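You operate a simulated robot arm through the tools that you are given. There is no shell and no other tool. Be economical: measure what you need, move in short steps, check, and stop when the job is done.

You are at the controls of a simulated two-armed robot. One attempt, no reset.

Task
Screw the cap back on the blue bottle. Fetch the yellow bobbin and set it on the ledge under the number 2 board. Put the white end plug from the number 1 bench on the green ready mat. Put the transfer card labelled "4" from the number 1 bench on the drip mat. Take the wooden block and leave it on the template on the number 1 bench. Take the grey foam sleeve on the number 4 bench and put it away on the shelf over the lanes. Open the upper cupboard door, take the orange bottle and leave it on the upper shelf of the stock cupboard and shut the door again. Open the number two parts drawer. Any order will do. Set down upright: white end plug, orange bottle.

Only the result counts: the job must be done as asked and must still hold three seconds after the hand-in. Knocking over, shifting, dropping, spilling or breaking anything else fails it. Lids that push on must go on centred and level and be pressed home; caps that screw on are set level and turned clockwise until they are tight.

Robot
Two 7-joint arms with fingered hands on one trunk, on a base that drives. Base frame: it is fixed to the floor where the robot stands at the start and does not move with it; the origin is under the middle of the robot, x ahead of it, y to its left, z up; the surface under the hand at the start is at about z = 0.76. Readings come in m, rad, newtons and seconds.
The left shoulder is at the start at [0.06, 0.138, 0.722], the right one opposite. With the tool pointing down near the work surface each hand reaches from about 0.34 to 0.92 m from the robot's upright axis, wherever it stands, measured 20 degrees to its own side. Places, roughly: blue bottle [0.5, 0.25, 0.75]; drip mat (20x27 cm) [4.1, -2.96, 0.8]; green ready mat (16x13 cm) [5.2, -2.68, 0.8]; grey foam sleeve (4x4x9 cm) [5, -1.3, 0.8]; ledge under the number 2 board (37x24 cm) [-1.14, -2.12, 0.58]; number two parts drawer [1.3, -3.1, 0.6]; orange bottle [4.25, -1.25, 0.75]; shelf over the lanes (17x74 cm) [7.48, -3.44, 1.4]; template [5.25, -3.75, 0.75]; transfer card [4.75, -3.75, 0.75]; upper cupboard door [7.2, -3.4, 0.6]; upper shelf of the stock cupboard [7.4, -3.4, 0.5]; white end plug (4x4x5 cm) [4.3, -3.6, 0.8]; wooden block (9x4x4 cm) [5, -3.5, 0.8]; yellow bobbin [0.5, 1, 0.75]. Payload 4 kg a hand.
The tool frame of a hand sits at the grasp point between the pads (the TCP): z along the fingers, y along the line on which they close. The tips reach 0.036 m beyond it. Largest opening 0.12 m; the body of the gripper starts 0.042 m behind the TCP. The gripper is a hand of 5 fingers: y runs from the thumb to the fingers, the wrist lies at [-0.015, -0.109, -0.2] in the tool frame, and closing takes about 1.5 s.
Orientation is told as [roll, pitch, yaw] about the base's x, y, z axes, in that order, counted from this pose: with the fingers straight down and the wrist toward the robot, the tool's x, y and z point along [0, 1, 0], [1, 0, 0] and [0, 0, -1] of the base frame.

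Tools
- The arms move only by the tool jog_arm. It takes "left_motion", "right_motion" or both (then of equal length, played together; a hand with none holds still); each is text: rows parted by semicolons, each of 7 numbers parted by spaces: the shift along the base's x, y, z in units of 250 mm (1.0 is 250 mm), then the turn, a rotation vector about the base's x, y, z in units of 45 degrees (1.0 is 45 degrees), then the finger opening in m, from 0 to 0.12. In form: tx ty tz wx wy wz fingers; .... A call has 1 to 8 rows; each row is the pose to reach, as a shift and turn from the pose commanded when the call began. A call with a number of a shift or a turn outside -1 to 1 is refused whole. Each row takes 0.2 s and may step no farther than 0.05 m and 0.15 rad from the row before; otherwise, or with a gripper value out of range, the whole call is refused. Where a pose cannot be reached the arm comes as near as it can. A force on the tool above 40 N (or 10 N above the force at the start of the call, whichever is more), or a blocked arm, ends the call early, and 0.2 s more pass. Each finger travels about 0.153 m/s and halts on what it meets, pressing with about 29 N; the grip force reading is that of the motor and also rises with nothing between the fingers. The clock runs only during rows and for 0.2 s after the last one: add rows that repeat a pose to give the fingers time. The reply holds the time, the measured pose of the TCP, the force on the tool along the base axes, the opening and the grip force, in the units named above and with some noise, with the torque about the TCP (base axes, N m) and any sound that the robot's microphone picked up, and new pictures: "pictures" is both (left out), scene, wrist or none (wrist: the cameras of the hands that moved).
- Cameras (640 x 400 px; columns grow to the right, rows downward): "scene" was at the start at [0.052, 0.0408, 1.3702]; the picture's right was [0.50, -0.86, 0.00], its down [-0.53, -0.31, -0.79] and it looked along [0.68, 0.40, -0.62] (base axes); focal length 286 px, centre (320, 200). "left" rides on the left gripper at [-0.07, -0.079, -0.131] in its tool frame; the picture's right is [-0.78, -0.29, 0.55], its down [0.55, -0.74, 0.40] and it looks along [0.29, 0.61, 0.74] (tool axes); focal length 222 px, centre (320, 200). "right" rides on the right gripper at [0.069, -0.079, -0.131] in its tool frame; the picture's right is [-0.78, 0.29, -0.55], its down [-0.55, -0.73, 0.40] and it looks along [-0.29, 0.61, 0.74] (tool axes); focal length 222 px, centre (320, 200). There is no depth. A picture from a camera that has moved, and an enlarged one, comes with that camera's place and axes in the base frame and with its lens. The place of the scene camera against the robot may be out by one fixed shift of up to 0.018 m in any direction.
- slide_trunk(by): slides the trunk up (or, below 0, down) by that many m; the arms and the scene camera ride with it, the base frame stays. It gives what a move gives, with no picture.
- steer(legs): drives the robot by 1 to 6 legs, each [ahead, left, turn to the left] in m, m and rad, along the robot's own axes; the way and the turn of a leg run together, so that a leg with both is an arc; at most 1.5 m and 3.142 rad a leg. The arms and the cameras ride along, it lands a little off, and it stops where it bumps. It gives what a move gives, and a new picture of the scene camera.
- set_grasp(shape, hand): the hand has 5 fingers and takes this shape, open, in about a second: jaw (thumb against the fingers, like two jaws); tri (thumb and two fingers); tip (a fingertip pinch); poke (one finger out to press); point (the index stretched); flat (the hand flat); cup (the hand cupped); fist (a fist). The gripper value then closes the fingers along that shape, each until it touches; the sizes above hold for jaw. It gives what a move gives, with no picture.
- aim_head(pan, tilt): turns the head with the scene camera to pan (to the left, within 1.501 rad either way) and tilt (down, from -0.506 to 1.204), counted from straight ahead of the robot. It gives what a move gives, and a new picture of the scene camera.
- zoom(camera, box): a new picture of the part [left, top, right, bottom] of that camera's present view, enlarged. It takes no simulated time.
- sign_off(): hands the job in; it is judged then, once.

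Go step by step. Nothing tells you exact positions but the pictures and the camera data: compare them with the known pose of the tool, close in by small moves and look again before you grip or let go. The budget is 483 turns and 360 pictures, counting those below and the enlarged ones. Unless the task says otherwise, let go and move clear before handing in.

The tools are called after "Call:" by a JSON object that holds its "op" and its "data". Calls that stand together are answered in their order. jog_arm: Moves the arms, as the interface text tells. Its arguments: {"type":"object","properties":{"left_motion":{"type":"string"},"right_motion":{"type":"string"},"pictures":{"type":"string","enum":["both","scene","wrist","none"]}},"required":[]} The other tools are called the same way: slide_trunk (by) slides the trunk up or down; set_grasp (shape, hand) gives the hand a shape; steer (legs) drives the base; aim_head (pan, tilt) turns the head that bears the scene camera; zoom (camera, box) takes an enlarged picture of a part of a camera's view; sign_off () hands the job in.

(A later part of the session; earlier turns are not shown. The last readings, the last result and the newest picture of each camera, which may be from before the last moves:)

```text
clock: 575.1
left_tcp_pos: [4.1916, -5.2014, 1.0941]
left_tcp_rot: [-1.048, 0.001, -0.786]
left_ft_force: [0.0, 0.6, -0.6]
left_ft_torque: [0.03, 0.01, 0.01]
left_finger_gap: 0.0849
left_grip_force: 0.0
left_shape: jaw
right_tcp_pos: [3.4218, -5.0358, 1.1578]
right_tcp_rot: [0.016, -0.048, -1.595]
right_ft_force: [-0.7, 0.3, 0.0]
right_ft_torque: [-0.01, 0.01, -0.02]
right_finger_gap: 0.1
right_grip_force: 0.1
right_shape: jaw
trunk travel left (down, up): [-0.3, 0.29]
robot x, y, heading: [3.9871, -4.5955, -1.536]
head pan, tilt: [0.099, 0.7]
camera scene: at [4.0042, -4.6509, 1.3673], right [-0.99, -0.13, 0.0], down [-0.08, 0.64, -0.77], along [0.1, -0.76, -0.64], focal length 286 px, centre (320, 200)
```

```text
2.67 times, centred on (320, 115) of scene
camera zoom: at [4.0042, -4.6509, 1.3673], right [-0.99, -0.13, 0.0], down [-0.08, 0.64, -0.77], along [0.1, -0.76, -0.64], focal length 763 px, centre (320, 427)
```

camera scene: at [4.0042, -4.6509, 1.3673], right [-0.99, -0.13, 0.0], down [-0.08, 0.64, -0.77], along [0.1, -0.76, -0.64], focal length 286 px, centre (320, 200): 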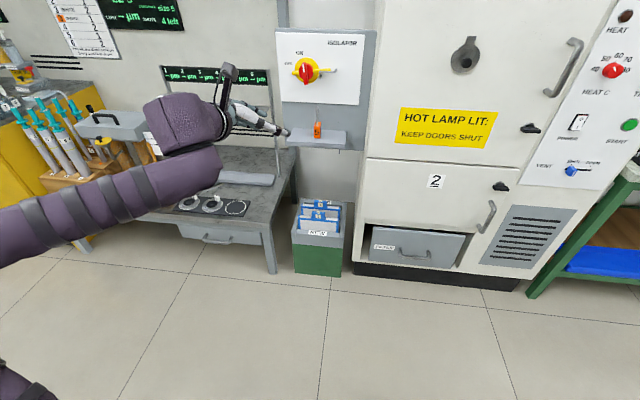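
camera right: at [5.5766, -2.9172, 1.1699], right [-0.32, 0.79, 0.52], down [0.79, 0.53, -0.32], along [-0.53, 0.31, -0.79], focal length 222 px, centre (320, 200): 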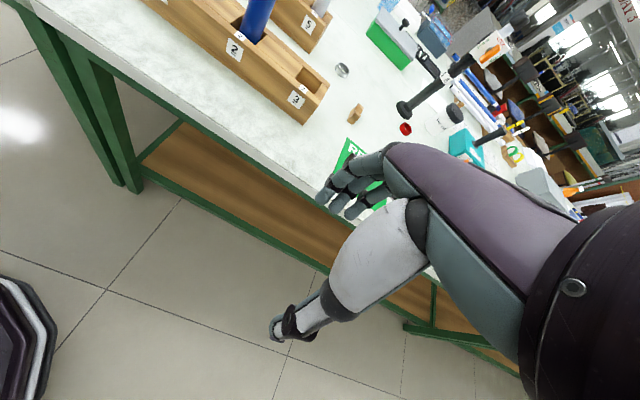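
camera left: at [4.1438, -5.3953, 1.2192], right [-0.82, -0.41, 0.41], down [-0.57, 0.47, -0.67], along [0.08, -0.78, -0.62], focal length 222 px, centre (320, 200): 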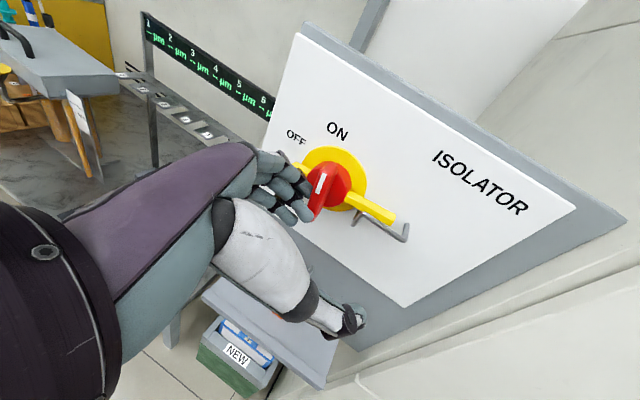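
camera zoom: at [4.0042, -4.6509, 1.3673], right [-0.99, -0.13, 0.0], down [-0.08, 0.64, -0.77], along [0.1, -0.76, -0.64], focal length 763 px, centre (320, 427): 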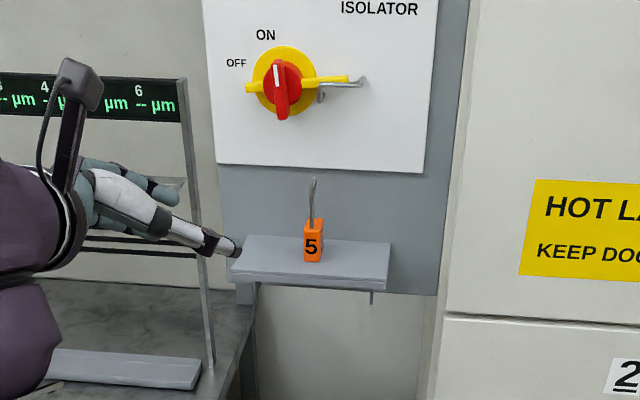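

The isolator still points to ON and the padlock stands. I'll continue with more clearance to the west side.

Call:
{"op": "steer", "data": {"legs": [[0, -1.05, -0.03], [-1.4, 0, 0], [-1.4, 0, 0], [-0.45, 0, 0], [0, 0, 1.56]]}}

Call:
{"op": "aim_head", "data": {"pan": 0.0, "tilt": 0.55}}

```text
clock: 599.7
left_tcp_pos: [3.514, -1.1941, 1.0951]
left_tcp_rot: [-1.044, -0.001, 0.754]
left_ft_force: [-0.7, 0.2, 0.4]
left_ft_torque: [0.05, -0.02, 0.0]
left_finger_gap: 0.0851
left_grip_force: 0.1
left_shape: jaw
right_tcp_pos: [3.3245, -1.9587, 1.1573]
right_tcp_rot: [0.016, -0.049, -0.055]
right_ft_force: [0.3, -0.3, 0.6]
right_ft_torque: [-0.04, -0.02, -0.01]
right_finger_gap: 0.0998
right_grip_force: 0.0
right_shape: jaw
trunk travel left (down, up): [-0.3, 0.29]
robot x, y, heading: [2.9005, -1.3845, 0.004]
head pan, tilt: [0.099, 0.7]
camera scene: at [2.9622, -1.3751, 1.3673], right [0.1, -0.99, 0.0], down [-0.64, -0.07, -0.76], along [0.76, 0.08, -0.64], focal length 286 px, centre (320, 200)
```

scene: 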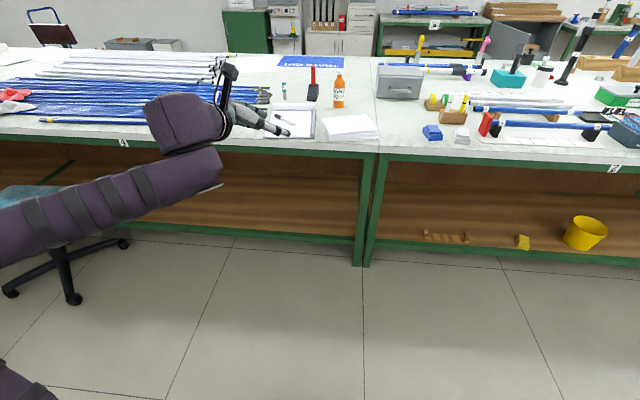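

```text
clock: 600.4
left_tcp_pos: [3.5149, -1.1947, 1.0946]
left_tcp_rot: [-1.046, -0.001, 0.755]
left_ft_force: [0.2, -0.2, 1.1]
left_ft_torque: [-0.01, 0.0, -0.03]
left_finger_gap: 0.0847
left_grip_force: 0.0
left_shape: jaw
right_tcp_pos: [3.3242, -1.9581, 1.1572]
right_tcp_rot: [0.017, -0.048, -0.056]
right_ft_force: [0.1, 0.5, -0.2]
right_ft_torque: [-0.02, 0.02, -0.03]
right_finger_gap: 0.0998
right_grip_force: 0.0
right_shape: jaw
trunk travel left (down, up): [-0.3, 0.29]
robot x, y, heading: [2.8992, -1.3833, -0.002]
head pan, tilt: [0.0, 0.55]
camera scene: at [2.9675, -1.3835, 1.3804], right [0.0, -1.0, 0.0], down [-0.52, 0.0, -0.85], along [0.85, 0.0, -0.52], focal length 286 px, centre (320, 200)
```

scene: 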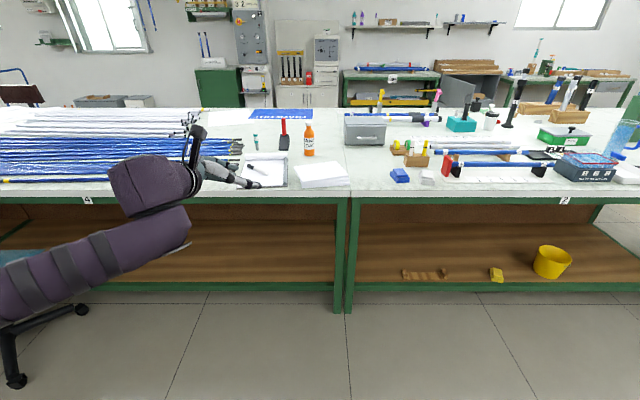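

The orange bottle is at about (4.354, -1.329), about 0.17 m tall. I'll drive in and line up the left hand.

Call:
{"op": "steer", "data": {"legs": [[0.68, -0.08, 0]]}}

Call:
{"op": "jog_arm", "data": {"left_motion": "-.1 .08 -.1 0 0 0 .09;-.16 .14 -.2 0 0 0 .09;-.2 .2 -.3 0 0 0 .09;-.2 .24 -.4 0 0 0 .09"}}

```text
clock: 604.2
left_tcp_pos: [4.1982, -1.2681, 1.0947]
left_tcp_rot: [-1.045, 0.001, 0.758]
left_ft_force: [0.4, -0.8, -0.7]
left_ft_torque: [-0.04, -0.03, 0.01]
left_finger_gap: 0.0853
left_grip_force: 0.1
left_shape: jaw
right_tcp_pos: [4.0104, -2.0328, 1.1587]
right_tcp_rot: [0.016, -0.048, -0.052]
right_ft_force: [-0.4, 0.0, -0.2]
right_ft_torque: [-0.01, 0.0, 0.01]
right_finger_gap: 0.1
right_grip_force: 0.0
right_shape: jaw
trunk travel left (down, up): [-0.3, 0.29]
robot x, y, heading: [3.5865, -1.4603, 0.006]
head pan, tilt: [0.0, 0.55]
camera scene: at [3.6517, -1.4593, 1.3804], right [0.01, -1.0, 0.0], down [-0.52, 0.0, -0.85], along [0.85, 0.01, -0.52], focal length 286 px, centre (320, 200)
```

scene: 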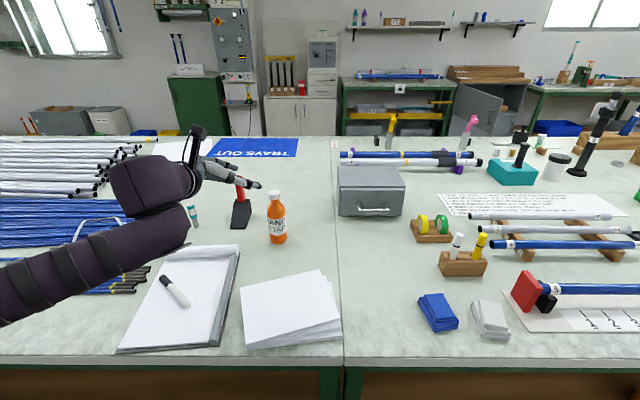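

```text
clock: 605.2
left_tcp_pos: [4.1481, -1.2074, 0.9952]
left_tcp_rot: [-1.047, 0.001, 0.759]
left_ft_force: [1.3, 0.4, -0.8]
left_ft_torque: [-0.01, -0.02, 0.02]
left_finger_gap: 0.0896
left_grip_force: 0.0
left_shape: jaw
right_tcp_pos: [4.0126, -2.0326, 1.1571]
right_tcp_rot: [0.014, -0.049, -0.051]
right_ft_force: [1.1, -0.4, -0.1]
right_ft_torque: [0.0, -0.03, 0.01]
right_finger_gap: 0.1
right_grip_force: 0.0
right_shape: jaw
trunk travel left (down, up): [-0.3, 0.29]
robot x, y, heading: [3.5851, -1.4543, 0.007]
head pan, tilt: [0.0, 0.55]
camera scene: at [3.6516, -1.459, 1.3805], right [0.01, -1.0, 0.0], down [-0.52, 0.0, -0.85], along [0.85, 0.01, -0.52], focal length 286 px, centre (320, 200)
camera left: at [4.0362, -1.2058, 1.1201], right [0.39, -0.83, 0.41], down [-0.49, -0.56, -0.67], along [0.78, 0.06, -0.62], focal length 222 px, centre (320, 200)
```

scene: 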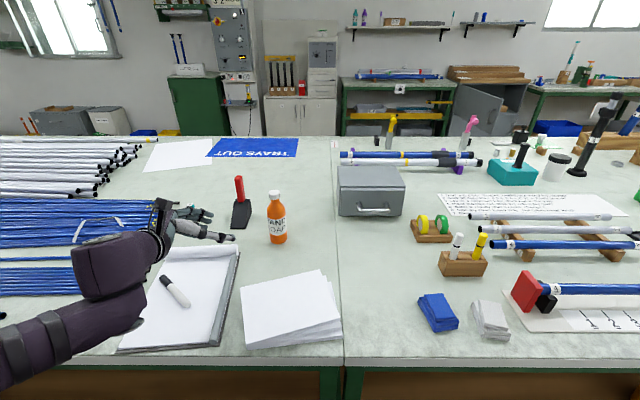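
left: 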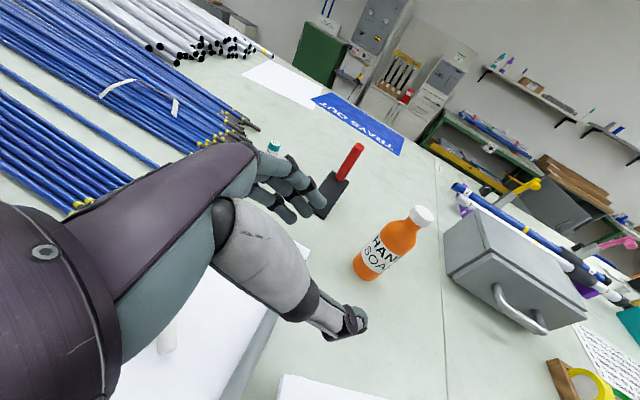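

Call:
{"op": "jog_arm", "data": {"left_motion": ".1 -.03 -.06 0 0 0 .09;.22 -.07 -.12 0 0 0 .09;.34 -.11 -.18 0 0 0 .09;.464 -.17 -.26 0 0 0 .09;.464 -.17 -.26 0 0 0 .09", "pictures": "wrist"}}

Call:
{"op": "zoom", "data": {"camera": "left", "box": [230, 160, 422, 320]}}

```text
clock: 606.4
left_tcp_pos: [4.2647, -1.2514, 0.9299]
left_tcp_rot: [-1.046, 0.0, 0.759]
left_ft_force: [0.7, -0.1, -0.4]
left_ft_torque: [0.05, -0.01, -0.02]
left_finger_gap: 0.09
left_grip_force: 0.0
left_shape: jaw
right_tcp_pos: [4.0106, -2.0329, 1.1578]
right_tcp_rot: [0.018, -0.05, -0.051]
right_ft_force: [-0.5, -1.5, 0.4]
right_ft_torque: [0.01, 0.03, -0.02]
right_finger_gap: 0.0998
right_grip_force: 0.0
right_shape: jaw
trunk travel left (down, up): [-0.3, 0.29]
robot x, y, heading: [3.583, -1.4615, 0.009]
head pan, tilt: [0.0, 0.55]
camera left: at [4.1532, -1.2481, 1.0551], right [0.39, -0.83, 0.4], down [-0.49, -0.56, -0.67], along [0.78, 0.06, -0.62], focal length 222 px, centre (320, 200)
```

left: 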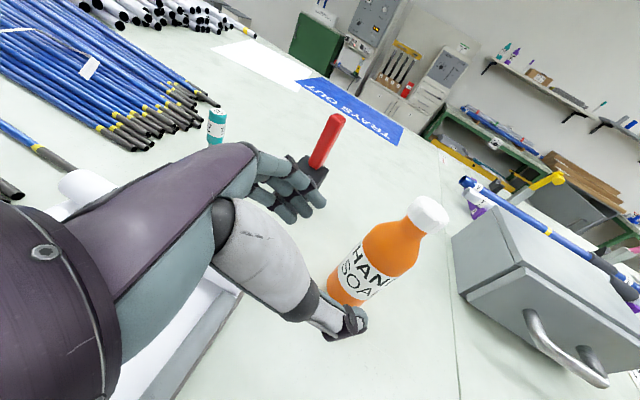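

```text
2.50 times, centred on (326, 240) of left
camera zoom: at [4.1532, -1.2481, 1.0551], right [0.39, -0.83, 0.4], down [-0.49, -0.56, -0.67], along [0.78, 0.06, -0.62], focal length 555 px, centre (305, 100)
```

zoom: 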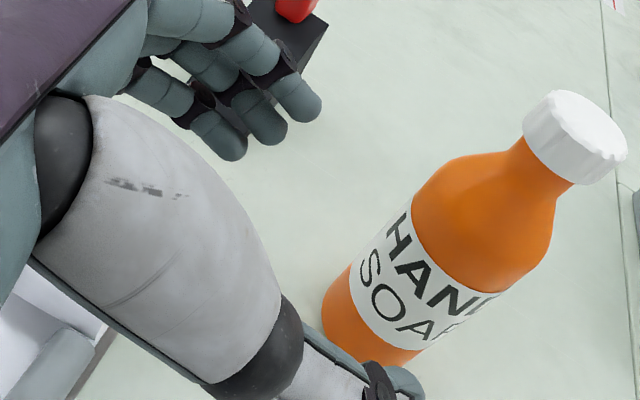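

Call:
{"op": "jog_arm", "data": {"left_motion": ".07 -.075 -.06 0 0 0 .09;.14 -.15 -.12 0 0 0 .09;.2 -.21 -.17 0 0 0 .09;.24 -.255 -.2 0 0 0 .09;.24 -.255 -.2 0 0 0 .09", "pictures": "none"}}

Call:
{"op": "zoom", "data": {"camera": "left", "box": [230, 120, 470, 320]}}

```text
clock: 607.6
left_tcp_pos: [4.3245, -1.3128, 0.8788]
left_tcp_rot: [-1.046, 0.0, 0.759]
left_ft_force: [-0.5, -0.2, -0.1]
left_ft_torque: [0.0, 0.01, 0.01]
left_finger_gap: 0.0898
left_grip_force: 0.0
left_shape: jaw
right_tcp_pos: [4.0117, -2.0327, 1.1574]
right_tcp_rot: [0.017, -0.049, -0.051]
right_ft_force: [0.0, 0.3, 1.0]
right_ft_torque: [-0.01, 0.04, -0.04]
right_finger_gap: 0.1001
right_grip_force: 0.1
right_shape: jaw
trunk travel left (down, up): [-0.3, 0.29]
robot x, y, heading: [3.5856, -1.4605, 0.007]
head pan, tilt: [0.0, 0.55]
```

```text
2.00 times, centred on (350, 220) of left
camera zoom: at [4.2132, -1.3115, 1.0043], right [0.39, -0.83, 0.4], down [-0.49, -0.56, -0.67], along [0.78, 0.06, -0.62], focal length 444 px, centre (260, 160)
```

zoom: 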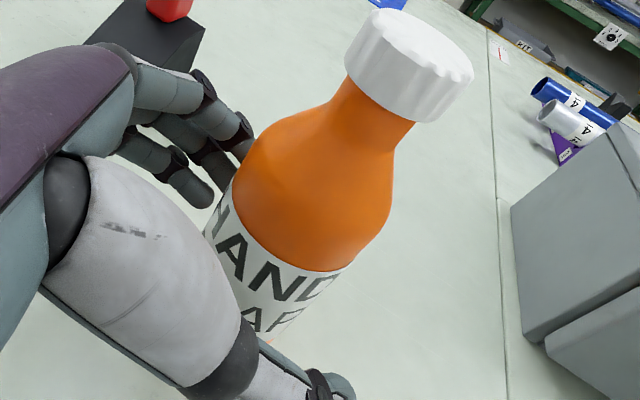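

The bottle is centred in the hand. Closing and lifting slightly.

Call:
{"op": "jog_arm", "data": {"left_motion": "0 0 0 0 0 0 .075;0 0 0 0 0 0 .06;0 0 0 0 0 0 .05;0 0 0 0 0 0 .04;0 0 0 0 0 0 .03;0 0 0 0 0 0 .02;0 0 0 0 0 0 .015", "pictures": "none"}}

Call:
{"op": "jog_arm", "data": {"left_motion": "0 0 .1 0 0 0 .01;0 0 .24 0 0 0 .01;0 0 .4 0 0 0 .01;-.05 0 .56 0 0 0 .01;-.15 0 .7 0 0 0 .01;-.25 0 .8 0 0 0 .01"}}

Call:
{"op": "zoom", "data": {"camera": "scene", "box": [180, 120, 340, 240]}}

```text
clock: 609.2
left_tcp_pos: [4.3239, -1.3144, 0.8791]
left_tcp_rot: [-1.046, 0.001, 0.759]
left_ft_force: [-0.3, -0.2, -0.7]
left_ft_torque: [0.02, -0.03, 0.01]
left_finger_gap: 0.0457
left_grip_force: 29.4
left_shape: jaw
right_tcp_pos: [4.0117, -2.0319, 1.1567]
right_tcp_rot: [0.015, -0.049, -0.051]
right_ft_force: [-0.7, 0.0, -0.9]
right_ft_torque: [0.0, 0.04, -0.03]
right_finger_gap: 0.0998
right_grip_force: 0.0
right_shape: jaw
trunk travel left (down, up): [-0.3, 0.29]
robot x, y, heading: [3.5831, -1.4553, 0.006]
head pan, tilt: [0.0, 0.55]
```

```text
clock: 610.6
left_tcp_pos: [4.2625, -1.3146, 1.0797]
left_tcp_rot: [-1.045, 0.001, 0.756]
left_ft_force: [0.0, 0.4, -2.1]
left_ft_torque: [0.05, 0.03, -0.01]
left_finger_gap: 0.0453
left_grip_force: 29.2
left_shape: jaw
left hand out of reach, approached as far as the arm can: row 2, 3, 4
right_tcp_pos: [4.0115, -2.0331, 1.157]
right_tcp_rot: [0.017, -0.048, -0.051]
right_ft_force: [0.6, -0.1, 0.1]
right_ft_torque: [0.0, 0.0, -0.01]
right_finger_gap: 0.0999
right_grip_force: 0.0
right_shape: jaw
trunk travel left (down, up): [-0.3, 0.29]
robot x, y, heading: [3.5818, -1.4582, 0.009]
head pan, tilt: [0.0, 0.55]
camera scene: at [3.6515, -1.4593, 1.3804], right [0.01, -1.0, 0.0], down [-0.52, 0.0, -0.85], along [0.85, 0.01, -0.52], focal length 286 px, centre (320, 200)
camera left: at [4.1502, -1.3112, 1.2053], right [0.39, -0.83, 0.4], down [-0.49, -0.56, -0.67], along [0.78, 0.06, -0.62], focal length 222 px, centre (320, 200)
```

scene: 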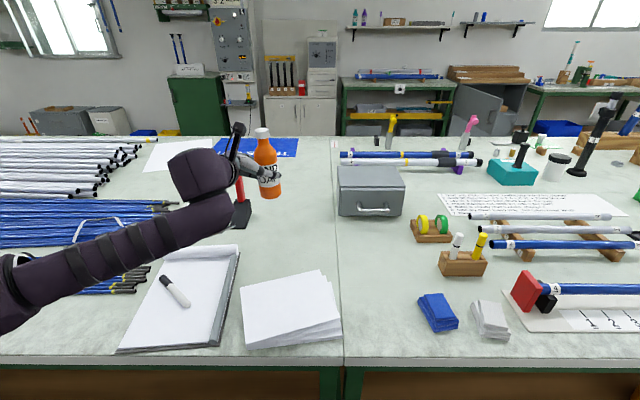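
left: 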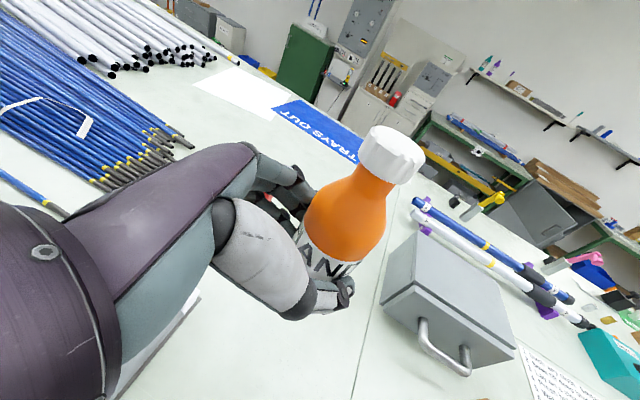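

```text
3.33 times, centred on (260, 180) of scene
camera zoom: at [3.6515, -1.4593, 1.3804], right [0.01, -1.0, 0.0], down [-0.52, 0.0, -0.85], along [0.85, 0.01, -0.52], focal length 954 px, centre (520, 267)
```

zoom: 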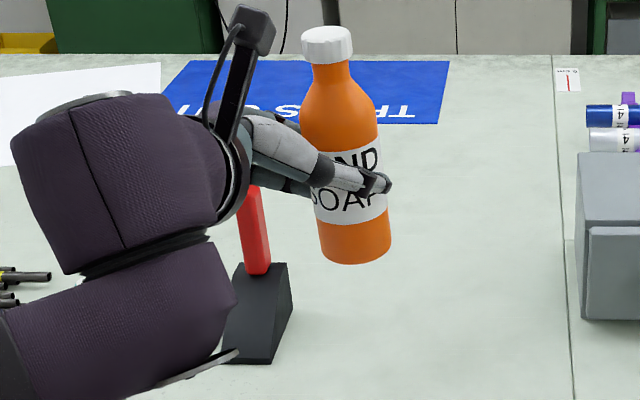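

The bottle is held upright. I'll tuck the right hand inward and drive back round to the cupboard.

Call:
{"op": "jog_arm", "data": {"right_motion": "0 .15 0 0 0 0 .1;0 .3 0 0 0 0 .1;0 .45 0 0 0 0 .1;0 .6 0 0 0 0 .1;0 .75 0 0 0 0 .1;0 .9 0 0 0 0 .1", "pictures": "none"}}

Call:
{"op": "steer", "data": {"legs": [[-0.65, 0, 0], [0, -1.5, 0], [0, -1.5, 0], [0, -0.2, 0], [1.5, 0, 0], [1.5, 0, 0]]}}

```text
clock: 612.0
left_tcp_pos: [4.2626, -1.3134, 1.0789]
left_tcp_rot: [-1.046, 0.0, 0.758]
left_ft_force: [-0.6, -0.1, -2.2]
left_ft_torque: [0.0, 0.05, -0.01]
left_finger_gap: 0.0455
left_grip_force: 29.1
left_shape: jaw
right_tcp_pos: [4.011, -1.8068, 1.1578]
right_tcp_rot: [0.016, -0.05, -0.051]
right_ft_force: [0.5, 0.2, 0.2]
right_ft_torque: [-0.01, -0.02, 0.02]
right_finger_gap: 0.0998
right_grip_force: 0.1
right_shape: jaw
trunk travel left (down, up): [-0.3, 0.29]
robot x, y, heading: [3.5864, -1.4542, 0.008]
head pan, tilt: [0.0, 0.55]
```

```text
clock: 644.9
left_tcp_pos: [6.6498, -4.4399, 1.0802]
left_tcp_rot: [-1.046, 0.0, 0.776]
left_ft_force: [1.0, 0.2, -3.7]
left_ft_torque: [0.03, 0.04, 0.01]
left_finger_gap: 0.0453
left_grip_force: 28.6
left_shape: jaw
right_tcp_pos: [6.4062, -4.9392, 1.1563]
right_tcp_rot: [0.014, -0.048, -0.033]
right_ft_force: [-0.1, 0.0, -0.8]
right_ft_torque: [0.03, 0.0, 0.02]
right_finger_gap: 0.0997
right_grip_force: 0.0
right_shape: jaw
trunk travel left (down, up): [-0.3, 0.29]
robot x, y, heading: [5.9732, -4.594, 0.023]
head pan, tilt: [0.0, 0.55]
camera scene: at [6.0414, -4.5972, 1.3804], right [0.02, -1.0, 0.0], down [-0.52, -0.01, -0.85], along [0.85, 0.02, -0.52], focal length 286 px, centre (320, 200)
```

scene: 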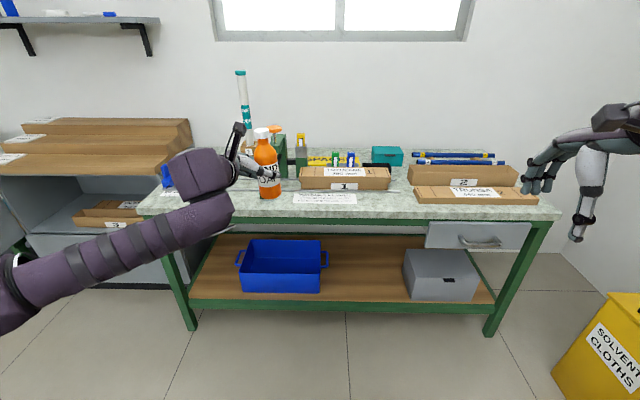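

Call:
{"op": "steer", "data": {"legs": [[0, 0.93, -0.02]]}}

Call:
{"op": "aim_head", "data": {"pan": 0.0, "tilt": 0.65}}

Call:
{"op": "zoom", "data": {"camera": "scene", "box": [200, 100, 440, 300]}}

```text
clock: 649.8
left_tcp_pos: [6.6424, -3.529, 1.0796]
left_tcp_rot: [-1.046, 0.0, 0.753]
left_ft_force: [0.4, -0.4, -2.5]
left_ft_torque: [0.03, 0.04, 0.0]
left_finger_gap: 0.0454
left_grip_force: 29.2
left_shape: jaw
right_tcp_pos: [6.3872, -4.0206, 1.1567]
right_tcp_rot: [0.015, -0.05, -0.057]
right_ft_force: [-0.2, 0.3, -0.8]
right_ft_torque: [0.0, 0.02, 0.0]
right_finger_gap: 0.1001
right_grip_force: 0.0
right_shape: jaw
trunk travel left (down, up): [-0.3, 0.29]
robot x, y, heading: [5.9604, -3.6694, 0.005]
head pan, tilt: [0.0, 0.55]
camera scene: at [6.0297, -3.6709, 1.3804], right [0.0, -1.0, 0.0], down [-0.52, 0.0, -0.85], along [0.85, 0.0, -0.52], focal length 286 px, centre (320, 200)
```

scene: 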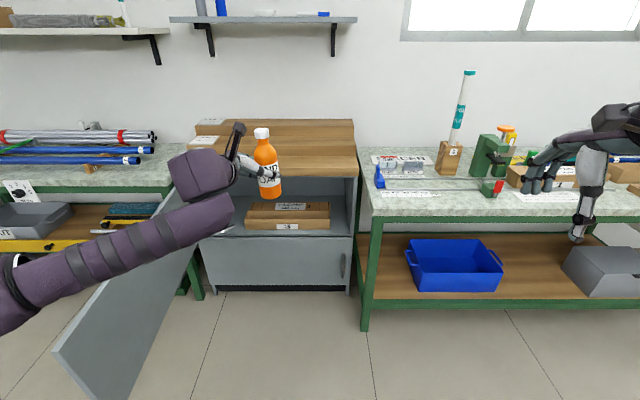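

```text
clock: 650.4
left_tcp_pos: [6.6409, -3.5297, 1.0811]
left_tcp_rot: [-1.045, 0.0, 0.754]
left_ft_force: [0.1, -0.1, -3.0]
left_ft_torque: [0.05, 0.01, 0.04]
left_finger_gap: 0.0457
left_grip_force: 29.7
left_shape: jaw
right_tcp_pos: [6.3866, -4.0209, 1.1561]
right_tcp_rot: [0.015, -0.049, -0.059]
right_ft_force: [0.4, -0.5, 0.2]
right_ft_torque: [0.0, 0.01, -0.03]
right_finger_gap: 0.0999
right_grip_force: 0.0
right_shape: jaw
trunk travel left (down, up): [-0.3, 0.29]
robot x, y, heading: [5.9587, -3.6696, 0.006]
head pan, tilt: [0.0, 0.649]
camera scene: at [6.0267, -3.6711, 1.3717], right [0.0, -1.0, 0.0], down [-0.6, 0.0, -0.8], along [0.8, 0.0, -0.6], focal length 286 px, centre (320, 200)
```

scene: 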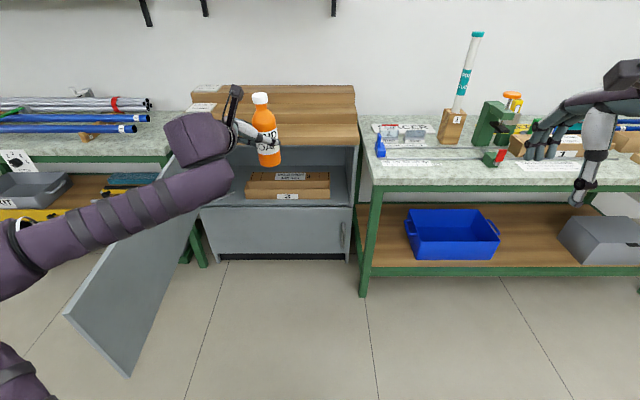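

```text
2.00 times, centred on (320, 200) of scene
camera zoom: at [6.0267, -3.6711, 1.3717], right [0.0, -1.0, 0.0], down [-0.6, 0.0, -0.8], along [0.8, 0.0, -0.6], focal length 572 px, centre (320, 200)
```

zoom: 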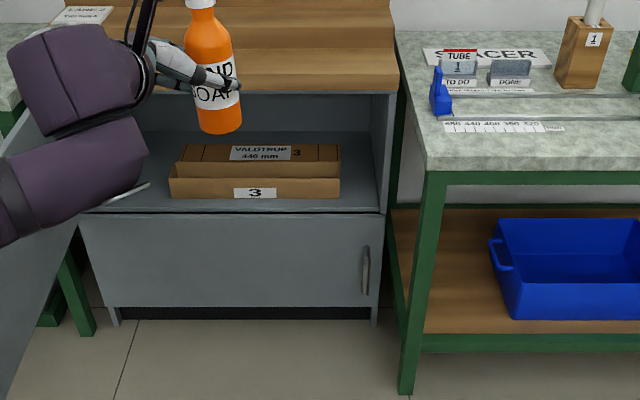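

The upper shelf (z ≈ 0.50) has a cardboard tray from y ≈ -3.72 to -3.29; the left part (y ≈ -3.27 to -3.06) is free. I'll lower the trunk and the bottle, and yaw the hand so the wrist stays clear of the open door.

Call:
{"op": "slide_trunk", "data": {"by": -0.2}}

Call:
{"op": "jog_arm", "data": {"left_motion": "0 0 -.12 0 0 .12 .01;0 0 -.26 0 0 .24 .01;0 0 -.4 0 0 .36 .01;0 0 -.54 0 0 .48 .01;0 0 -.68 0 0 .6 .01;0 0 -.82 0 0 .7 .01;0 0 -.96 0 0 .7 .01;0 0 -1 0 0 .7 .01", "pictures": "none"}}

Call:
{"op": "steer", "data": {"legs": [[0.25, 0.09, 0]]}}

```text
clock: 652.6
left_tcp_pos: [6.6399, -3.5304, 0.8798]
left_tcp_rot: [-1.044, 0.0, 0.752]
left_ft_force: [0.3, -0.4, -3.6]
left_ft_torque: [0.03, 0.06, -0.01]
left_finger_gap: 0.0455
left_grip_force: 29.1
left_shape: jaw
right_tcp_pos: [6.3868, -4.0202, 0.9569]
right_tcp_rot: [0.017, -0.049, -0.057]
right_ft_force: [0.6, -0.7, -0.2]
right_ft_torque: [0.03, 0.01, -0.03]
right_finger_gap: 0.0999
right_grip_force: 0.0
right_shape: jaw
trunk travel left (down, up): [-0.1, 0.49]
robot x, y, heading: [5.9612, -3.6727, 0.001]
head pan, tilt: [0.0, 0.649]
```

```text
clock: 654.4
left_tcp_pos: [6.6168, -3.4887, 0.6233]
left_tcp_rot: [-1.045, 0.0, 1.303]
left_ft_force: [-0.8, -0.1, -2.6]
left_ft_torque: [0.02, 0.07, 0.0]
left_finger_gap: 0.0451
left_grip_force: 29.2
left_shape: jaw
left hand out of reach, approached as far as the arm can: row 3, 4, 5, 6, 7, 8
right_tcp_pos: [6.3867, -4.0206, 0.9564]
right_tcp_rot: [0.015, -0.049, -0.058]
right_ft_force: [-0.2, 0.0, -0.3]
right_ft_torque: [0.0, -0.03, -0.01]
right_finger_gap: 0.1
right_grip_force: 0.1
right_shape: jaw
trunk travel left (down, up): [-0.1, 0.49]
robot x, y, heading: [5.9624, -3.6685, 0.004]
head pan, tilt: [0.0, 0.649]
```

```text
clock: 656.3
left_tcp_pos: [6.8672, -3.4016, 0.6235]
left_tcp_rot: [-1.045, 0.0, 1.299]
left_ft_force: [-0.1, -0.4, -2.8]
left_ft_torque: [0.0, 0.05, 0.0]
left_finger_gap: 0.0453
left_grip_force: 28.7
left_shape: jaw
right_tcp_pos: [6.6356, -3.9327, 0.957]
right_tcp_rot: [0.016, -0.047, -0.06]
right_ft_force: [0.1, 1.2, -0.3]
right_ft_torque: [0.04, 0.02, -0.01]
right_finger_gap: 0.1001
right_grip_force: 0.0
right_shape: jaw
trunk travel left (down, up): [-0.1, 0.49]
robot x, y, heading: [6.2124, -3.5762, -0.002]
head pan, tilt: [0.0, 0.649]
camera scene: at [6.2764, -3.582, 1.1716], right [0.0, -1.0, 0.0], down [-0.6, 0.0, -0.8], along [0.8, 0.0, -0.6], focal length 286 px, centre (320, 200)
```

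scene: 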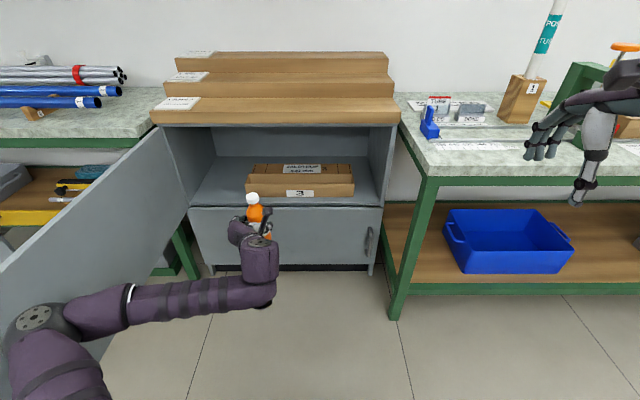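

The left elbow would be close to the open door. Approaching with the robot turned about 26° to the left keeps it clear. I'll raise the right hand, shift right, and turn.

Call:
{"op": "jog_arm", "data": {"right_motion": "-.04 0 .14 0 .02 0 .1;-.08 0 .28 0 .04 0 .1;-.12 0 .42 0 .06 0 .1;-.16 0 .56 0 .06 0 .1;-.2 0 .7 0 .06 0 .1;-.2 0 .84 0 .06 0 .1;-.2 0 .96 0 .06 0 .1", "pictures": "none"}}

Call:
{"op": "steer", "data": {"legs": [[0, -0.28, 0], [0, 0, 0.45]]}}

```text
clock: 657.9
left_tcp_pos: [6.8678, -3.4024, 0.624]
left_tcp_rot: [-1.046, 0.001, 1.298]
left_ft_force: [0.3, -0.3, -3.8]
left_ft_torque: [-0.01, 0.03, 0.01]
left_finger_gap: 0.0451
left_grip_force: 29.2
left_shape: jaw
right_tcp_pos: [6.5842, -3.9292, 1.1463]
right_tcp_rot: [0.014, -0.002, -0.059]
right_ft_force: [0.2, 0.3, -0.1]
right_ft_torque: [0.0, 0.01, 0.02]
right_finger_gap: 0.0999
right_grip_force: 0.0
right_shape: jaw
right hand out of reach, approached as far as the arm can: row 6, 7
trunk travel left (down, up): [-0.1, 0.49]
robot x, y, heading: [6.2121, -3.5764, 0.001]
head pan, tilt: [0.0, 0.649]
```

```text
clock: 661.2
left_tcp_pos: [6.7215, -3.4106, 0.623]
left_tcp_rot: [-1.045, 0.001, 1.752]
left_ft_force: [0.5, -0.2, -2.1]
left_ft_torque: [-0.02, 0.05, -0.01]
left_finger_gap: 0.0452
left_grip_force: 28.6
left_shape: jaw
right_tcp_pos: [6.6998, -4.0099, 1.1453]
right_tcp_rot: [0.015, -0.002, 0.397]
right_ft_force: [0.3, 0.5, 0.4]
right_ft_torque: [-0.01, 0.03, 0.0]
right_finger_gap: 0.1002
right_grip_force: 0.0
right_shape: jaw
trunk travel left (down, up): [-0.1, 0.49]
robot x, y, heading: [6.2109, -3.8602, 0.454]
head pan, tilt: [0.0, 0.649]
camera scene: at [6.2702, -3.8365, 1.1716], right [0.44, -0.9, 0.0], down [-0.54, -0.26, -0.8], along [0.72, 0.35, -0.6], focal length 286 px, centre (320, 200)
```

scene: 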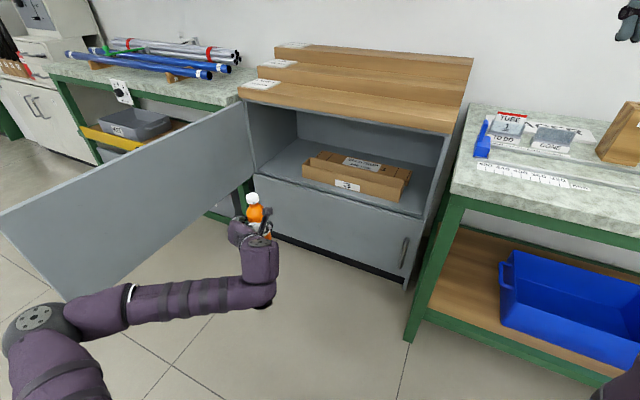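

I have a clear view in. I'll advance 0.3 m and check the alignment with the hand camera.

Call:
{"op": "steer", "data": {"legs": [[0.28, 0.0, 0]]}}

Call:
{"op": "jog_arm", "data": {"left_motion": "0 0 0 0 0 0 .01", "pictures": "wrist"}}

```text
clock: 663.1
left_tcp_pos: [6.974, -3.2884, 0.623]
left_tcp_rot: [-1.044, 0.001, 1.751]
left_ft_force: [0.2, 0.2, -3.3]
left_ft_torque: [0.0, 0.06, 0.02]
left_finger_gap: 0.0454
left_grip_force: 29.3
left_shape: jaw
right_tcp_pos: [6.9506, -3.8878, 1.1443]
right_tcp_rot: [0.015, -0.003, 0.396]
right_ft_force: [0.3, -1.0, 0.3]
right_ft_torque: [-0.01, -0.04, 0.02]
right_finger_gap: 0.0999
right_grip_force: 0.1
right_shape: jaw
trunk travel left (down, up): [-0.1, 0.49]
robot x, y, heading: [6.4617, -3.7371, 0.454]
head pan, tilt: [0.0, 0.649]
camera scene: at [6.5221, -3.7138, 1.1716], right [0.44, -0.9, 0.0], down [-0.54, -0.26, -0.8], along [0.72, 0.35, -0.6], focal length 286 px, centre (320, 200)
```

scene: 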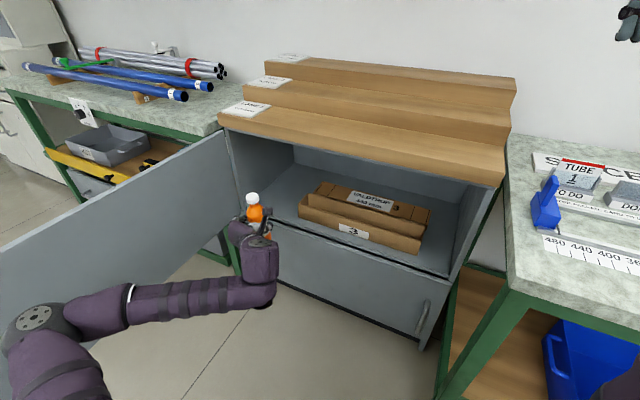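

```text
clock: 663.5
left_tcp_pos: [6.9738, -3.2894, 0.6232]
left_tcp_rot: [-1.044, 0.002, 1.754]
left_ft_force: [0.6, -0.5, -3.5]
left_ft_torque: [-0.04, 0.09, -0.01]
left_finger_gap: 0.0452
left_grip_force: 29.0
left_shape: jaw
right_tcp_pos: [6.9511, -3.8872, 1.145]
right_tcp_rot: [0.015, -0.002, 0.395]
right_ft_force: [-0.6, -0.5, 0.0]
right_ft_torque: [0.0, 0.0, 0.0]
right_finger_gap: 0.1
right_grip_force: 0.0
right_shape: jaw
trunk travel left (down, up): [-0.1, 0.49]
robot x, y, heading: [6.4611, -3.7352, 0.454]
head pan, tilt: [0.0, 0.649]
camera left: at [6.911, -3.3805, 0.7484], right [0.91, -0.13, 0.4], down [0.2, -0.71, -0.67], along [0.37, 0.69, -0.62], focal length 222 px, centre (320, 200)
```

left: 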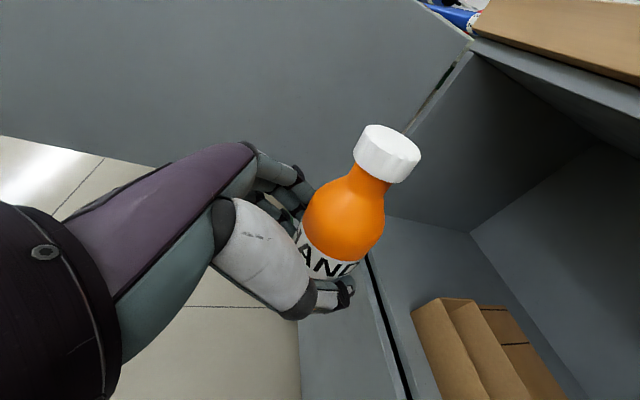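

The free zone on the shelf is between the wall (y ≈ -3.09) and the tray (y ≈ -3.29). I'll shift left, then go straight in.

Call:
{"op": "steer", "data": {"legs": [[0.075, 0.063, 0], [0.13, -0.06, 0]]}}

Call:
{"op": "jog_arm", "data": {"left_motion": "0 0 0 0 0 0 .01", "pictures": "wrist"}}

```text
clock: 665.6
left_tcp_pos: [7.1551, -3.1958, 0.6225]
left_tcp_rot: [-1.044, 0.003, 1.755]
left_ft_force: [-0.7, -0.4, -4.2]
left_ft_torque: [-0.04, 0.06, 0.0]
left_finger_gap: 0.0451
left_grip_force: 29.2
left_shape: jaw
right_tcp_pos: [7.1331, -3.7944, 1.1444]
right_tcp_rot: [0.014, -0.003, 0.396]
right_ft_force: [-0.3, 1.4, -0.1]
right_ft_torque: [-0.02, 0.01, -0.01]
right_finger_gap: 0.1001
right_grip_force: 0.1
right_shape: jaw
trunk travel left (down, up): [-0.1, 0.49]
robot x, y, heading: [6.6459, -3.6446, 0.458]
head pan, tilt: [0.0, 0.649]
camera scene: at [6.7042, -3.6217, 1.1716], right [0.44, -0.9, 0.0], down [-0.54, -0.27, -0.8], along [0.72, 0.35, -0.6], focal length 286 px, centre (320, 200)
```

scene: 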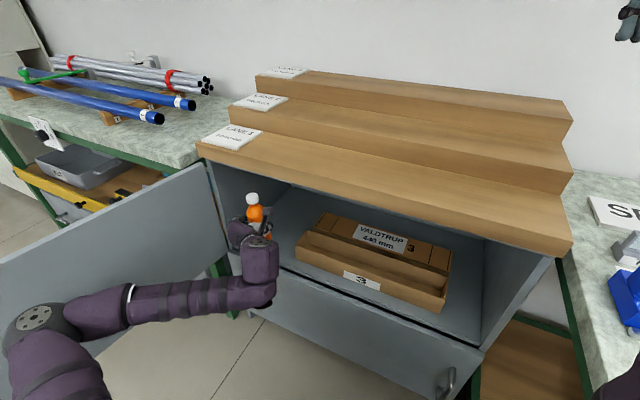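

```text
clock: 666.0
left_tcp_pos: [7.1551, -3.1963, 0.6231]
left_tcp_rot: [-1.043, 0.003, 1.754]
left_ft_force: [-0.6, -0.1, -2.5]
left_ft_torque: [-0.01, 0.07, -0.04]
left_finger_gap: 0.0455
left_grip_force: 29.0
left_shape: jaw
right_tcp_pos: [7.1344, -3.7958, 1.144]
right_tcp_rot: [0.014, -0.002, 0.397]
right_ft_force: [-0.5, 0.5, -0.4]
right_ft_torque: [0.0, -0.04, 0.0]
right_finger_gap: 0.0999
right_grip_force: 0.0
right_shape: jaw
trunk travel left (down, up): [-0.1, 0.49]
robot x, y, heading: [6.643, -3.644, 0.451]
head pan, tilt: [0.0, 0.649]
camera left: at [7.0928, -3.288, 0.7483], right [0.91, -0.13, 0.4], down [0.2, -0.71, -0.67], along [0.37, 0.69, -0.62], focal length 222 px, centre (320, 200)
```

left: 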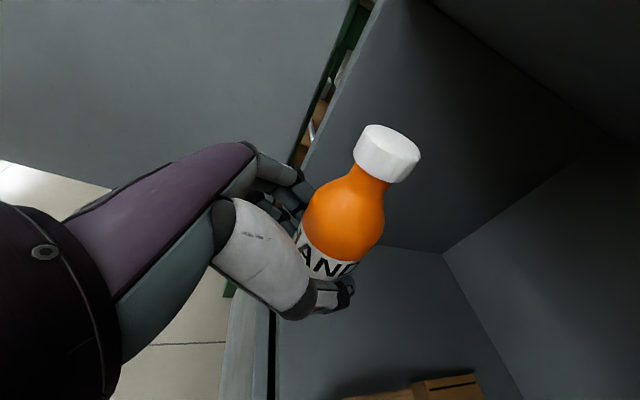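

Call:
{"op": "steer", "data": {"legs": [[0.117, -0.057, 0]]}}

Call:
{"op": "jog_arm", "data": {"left_motion": "0 0 0 0 0 0 .01", "pictures": "wrist"}}

```text
clock: 667.2
left_tcp_pos: [7.2591, -3.1992, 0.623]
left_tcp_rot: [-1.042, 0.002, 1.739]
left_ft_force: [-0.2, -0.4, -3.0]
left_ft_torque: [-0.02, 0.07, -0.01]
left_finger_gap: 0.0452
left_grip_force: 29.5
left_shape: jaw
right_tcp_pos: [7.2291, -3.7992, 1.1453]
right_tcp_rot: [0.015, 0.0, 0.378]
right_ft_force: [-0.3, 0.7, -0.3]
right_ft_torque: [-0.01, -0.02, -0.01]
right_finger_gap: 0.1
right_grip_force: 0.0
right_shape: jaw
trunk travel left (down, up): [-0.1, 0.49]
robot x, y, heading: [6.7441, -3.6389, 0.437]
head pan, tilt: [0.0, 0.649]
stopped in leg 1: the robot was blocked; the commanded pose is now the measured one
camera scene: at [6.8013, -3.6191, 1.1716], right [0.43, -0.9, 0.0], down [-0.55, -0.26, -0.8], along [0.72, 0.34, -0.6], focal length 286 px, centre (320, 200)
```

scene: 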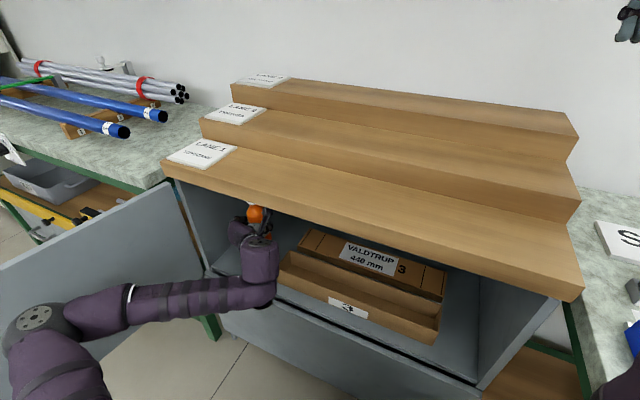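

```text
clock: 667.6
left_tcp_pos: [7.2587, -3.1983, 0.6218]
left_tcp_rot: [-1.043, 0.001, 1.739]
left_ft_force: [-0.8, -1.2, -3.2]
left_ft_torque: [-0.02, 0.07, 0.04]
left_finger_gap: 0.0452
left_grip_force: 28.5
left_shape: jaw
right_tcp_pos: [7.2286, -3.7984, 1.1447]
right_tcp_rot: [0.014, 0.0, 0.379]
right_ft_force: [-0.6, -0.2, 0.0]
right_ft_torque: [0.0, 0.02, 0.0]
right_finger_gap: 0.0999
right_grip_force: 0.1
right_shape: jaw
trunk travel left (down, up): [-0.1, 0.49]
robot x, y, heading: [6.74, -3.6426, 0.439]
head pan, tilt: [0.0, 0.649]
camera left: at [7.1947, -3.2911, 0.7483], right [0.9, -0.14, 0.4], down [0.19, -0.71, -0.67], along [0.38, 0.69, -0.62], focal length 222 px, centre (320, 200)
```

left: 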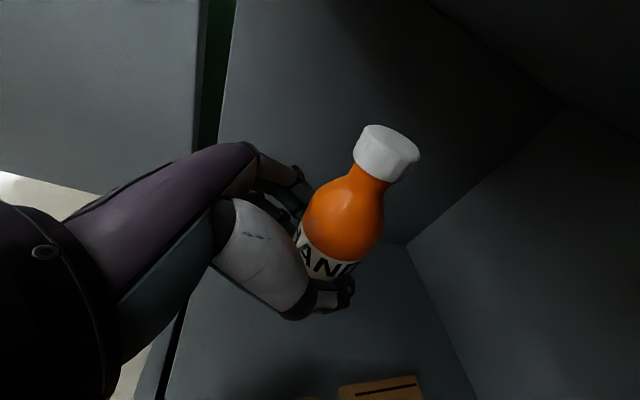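

The bottle is inside over the free part of the shelf. Lowering to contact.

Call:
{"op": "jog_arm", "data": {"left_motion": "0 0 -.06 0 0 0 .01;0 0 -.12 0 0 0 .01;0 0 -.15 0 0 0 .01;0 0 -.17 0 0 0 .01;0 0 -.185 0 0 0 .01;0 0 -.2 0 0 0 .01;0 0 -.215 0 0 0 .01;0 0 -.215 0 0 0 .01", "pictures": "none"}}

```text
clock: 669.4
left_tcp_pos: [7.2588, -3.1992, 0.5699]
left_tcp_rot: [-1.04, 0.003, 1.738]
left_ft_force: [-0.6, -0.4, -2.9]
left_ft_torque: [0.04, 0.02, 0.0]
left_finger_gap: 0.0452
left_grip_force: 29.5
left_shape: jaw
right_tcp_pos: [7.2283, -3.7986, 1.1448]
right_tcp_rot: [0.013, 0.0, 0.382]
right_ft_force: [-0.6, 1.0, 0.8]
right_ft_torque: [-0.01, -0.01, 0.01]
right_finger_gap: 0.1
right_grip_force: 0.0
right_shape: jaw
trunk travel left (down, up): [-0.1, 0.49]
robot x, y, heading: [6.7433, -3.6414, 0.441]
head pan, tilt: [0.0, 0.649]
```

Call:
{"op": "jog_arm", "data": {"left_motion": "0 0 -.012 0 0 0 .01;0 0 -.024 0 0 0 .01;0 0 -.036 0 0 0 .01;0 0 -.048 0 0 0 .01;0 0 -.06 0 0 0 .01;0 0 -.072 0 0 0 .01;0 0 -.084 0 0 0 .01;0 0 -.084 0 0 0 .01", "pictures": "wrist"}}

```text
clock: 671.2
left_tcp_pos: [7.2642, -3.1977, 0.5646]
left_tcp_rot: [-1.034, 0.003, 1.739]
left_ft_force: [0.8, -0.8, -4.0]
left_ft_torque: [0.0, 0.06, 0.0]
left_finger_gap: 0.0452
left_grip_force: 28.6
left_shape: jaw
left hand out of reach, approached as far as the arm can: row 2, 3, 4, 5, 6, 7, 8
right_tcp_pos: [7.2282, -3.7991, 1.1447]
right_tcp_rot: [0.013, -0.001, 0.38]
right_ft_force: [-0.1, -0.4, 0.8]
right_ft_torque: [-0.02, -0.01, 0.01]
right_finger_gap: 0.1
right_grip_force: 0.1
right_shape: jaw
trunk travel left (down, up): [-0.1, 0.49]
robot x, y, heading: [6.7408, -3.642, 0.441]
head pan, tilt: [0.0, 0.649]
camera left: at [7.2, -3.2885, 0.6911], right [0.91, -0.14, 0.4], down [0.18, -0.72, -0.67], along [0.38, 0.68, -0.63], focal length 222 px, centre (320, 200)
```

left: 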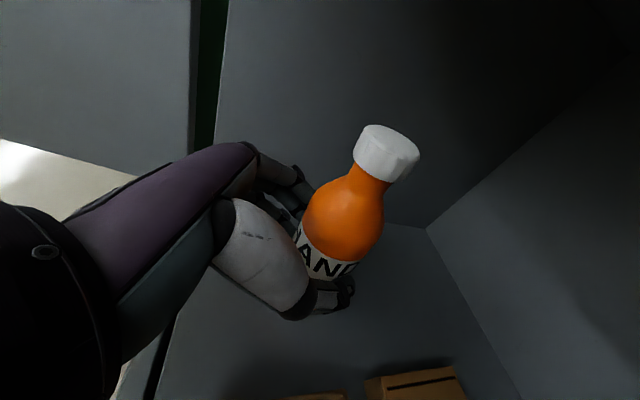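

The arm's at its limit downward, so I'll use the trunk for the last bit.

Call:
{"op": "slide_trunk", "data": {"by": -0.012}}

```text
clock: 671.8
left_tcp_pos: [7.2624, -3.197, 0.5524]
left_tcp_rot: [-1.033, 0.004, 1.739]
left_ft_force: [1.4, 0.4, -2.1]
left_ft_torque: [-0.05, 0.07, 0.01]
left_finger_gap: 0.0452
left_grip_force: 29.1
left_shape: jaw
right_tcp_pos: [7.2292, -3.7986, 1.1324]
right_tcp_rot: [0.015, -0.001, 0.38]
right_ft_force: [0.2, -0.4, -0.9]
right_ft_torque: [-0.01, -0.03, -0.02]
right_finger_gap: 0.0997
right_grip_force: 0.1
right_shape: jaw
trunk travel left (down, up): [-0.088, 0.502]
robot x, y, heading: [6.7433, -3.642, 0.437]
head pan, tilt: [0.0, 0.649]
```

Call:
{"op": "slide_trunk", "data": {"by": -0.008}}

```text
clock: 672.4
left_tcp_pos: [7.2637, -3.1989, 0.5447]
left_tcp_rot: [-1.031, 0.005, 1.74]
left_ft_force: [-0.1, -0.3, -3.1]
left_ft_torque: [-0.03, 0.05, 0.01]
left_finger_gap: 0.0451
left_grip_force: 28.9
left_shape: jaw
right_tcp_pos: [7.2293, -3.7989, 1.1234]
right_tcp_rot: [0.013, -0.001, 0.38]
right_ft_force: [-0.4, -0.8, -0.2]
right_ft_torque: [-0.01, 0.02, 0.01]
right_finger_gap: 0.1001
right_grip_force: 0.1
right_shape: jaw
trunk travel left (down, up): [-0.08, 0.51]
robot x, y, heading: [6.743, -3.6427, 0.443]
head pan, tilt: [0.0, 0.649]
```

Call:
{"op": "slide_trunk", "data": {"by": -0.008}}

Call:
{"op": "zoom", "data": {"camera": "scene", "box": [180, 180, 340, 300]}}

```text
clock: 673.0
left_tcp_pos: [7.2618, -3.1983, 0.5386]
left_tcp_rot: [-1.038, 0.002, 1.738]
left_ft_force: [2.1, 2.0, 9.0]
left_ft_torque: [0.27, -0.13, -0.03]
left_finger_gap: 0.0454
left_grip_force: 28.7
left_shape: jaw
right_tcp_pos: [7.2279, -3.799, 1.1173]
right_tcp_rot: [0.015, 0.0, 0.382]
right_ft_force: [-1.3, -0.3, 0.2]
right_ft_torque: [-0.01, -0.01, -0.05]
right_finger_gap: 0.1
right_grip_force: 0.0
right_shape: jaw
trunk travel left (down, up): [-0.072, 0.518]
robot x, y, heading: [6.7432, -3.6413, 0.439]
head pan, tilt: [0.0, 0.649]
```

```text
3.33 times, centred on (260, 240) of scene
camera zoom: at [6.8007, -3.6195, 1.1438], right [0.43, -0.9, 0.0], down [-0.55, -0.26, -0.8], along [0.72, 0.34, -0.6], focal length 954 px, centre (520, 67)
```

zoom: 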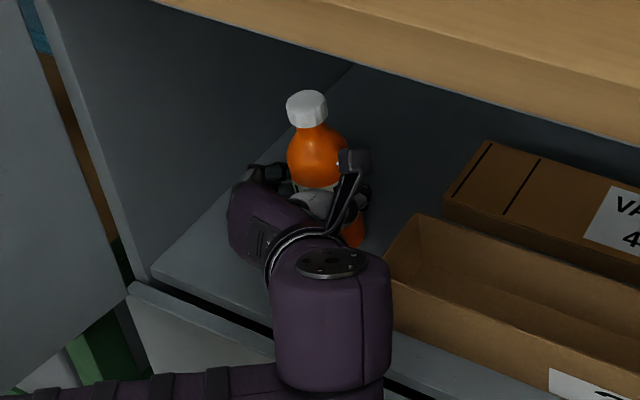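

Contact. I'll open the hand and withdraw straight back along the finger axis with the base.

Call:
{"op": "jog_arm", "data": {"left_motion": "0 0 0 0 0 0 .03;0 0 0 0 0 0 .045;0 0 0 0 0 0 .055;0 0 0 0 0 0 .062;0 0 0 0 0 0 .068;0 0 0 0 0 0 .068", "pictures": "wrist"}}

```text
clock: 674.4
left_tcp_pos: [7.2621, -3.1974, 0.5367]
left_tcp_rot: [-1.034, 0.003, 1.738]
left_ft_force: [0.0, -0.4, -0.5]
left_ft_torque: [0.01, -0.03, -0.03]
left_finger_gap: 0.0677
left_grip_force: 0.0
left_shape: jaw
right_tcp_pos: [7.2288, -3.799, 1.1175]
right_tcp_rot: [0.014, 0.001, 0.382]
right_ft_force: [-1.1, 0.4, 0.3]
right_ft_torque: [-0.01, -0.02, 0.01]
right_finger_gap: 0.1
right_grip_force: 0.0
right_shape: jaw
trunk travel left (down, up): [-0.072, 0.518]
robot x, y, heading: [6.7433, -3.6381, 0.437]
head pan, tilt: [0.0, 0.649]
camera left: at [7.1998, -3.2886, 0.6632], right [0.91, -0.14, 0.4], down [0.18, -0.72, -0.67], along [0.38, 0.68, -0.63], focal length 222 px, centre (320, 200)
```

left: 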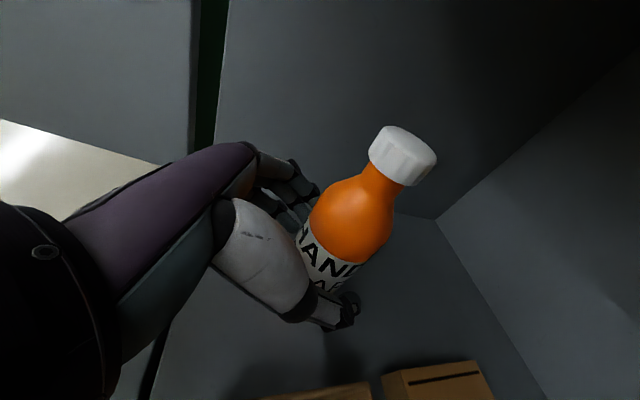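

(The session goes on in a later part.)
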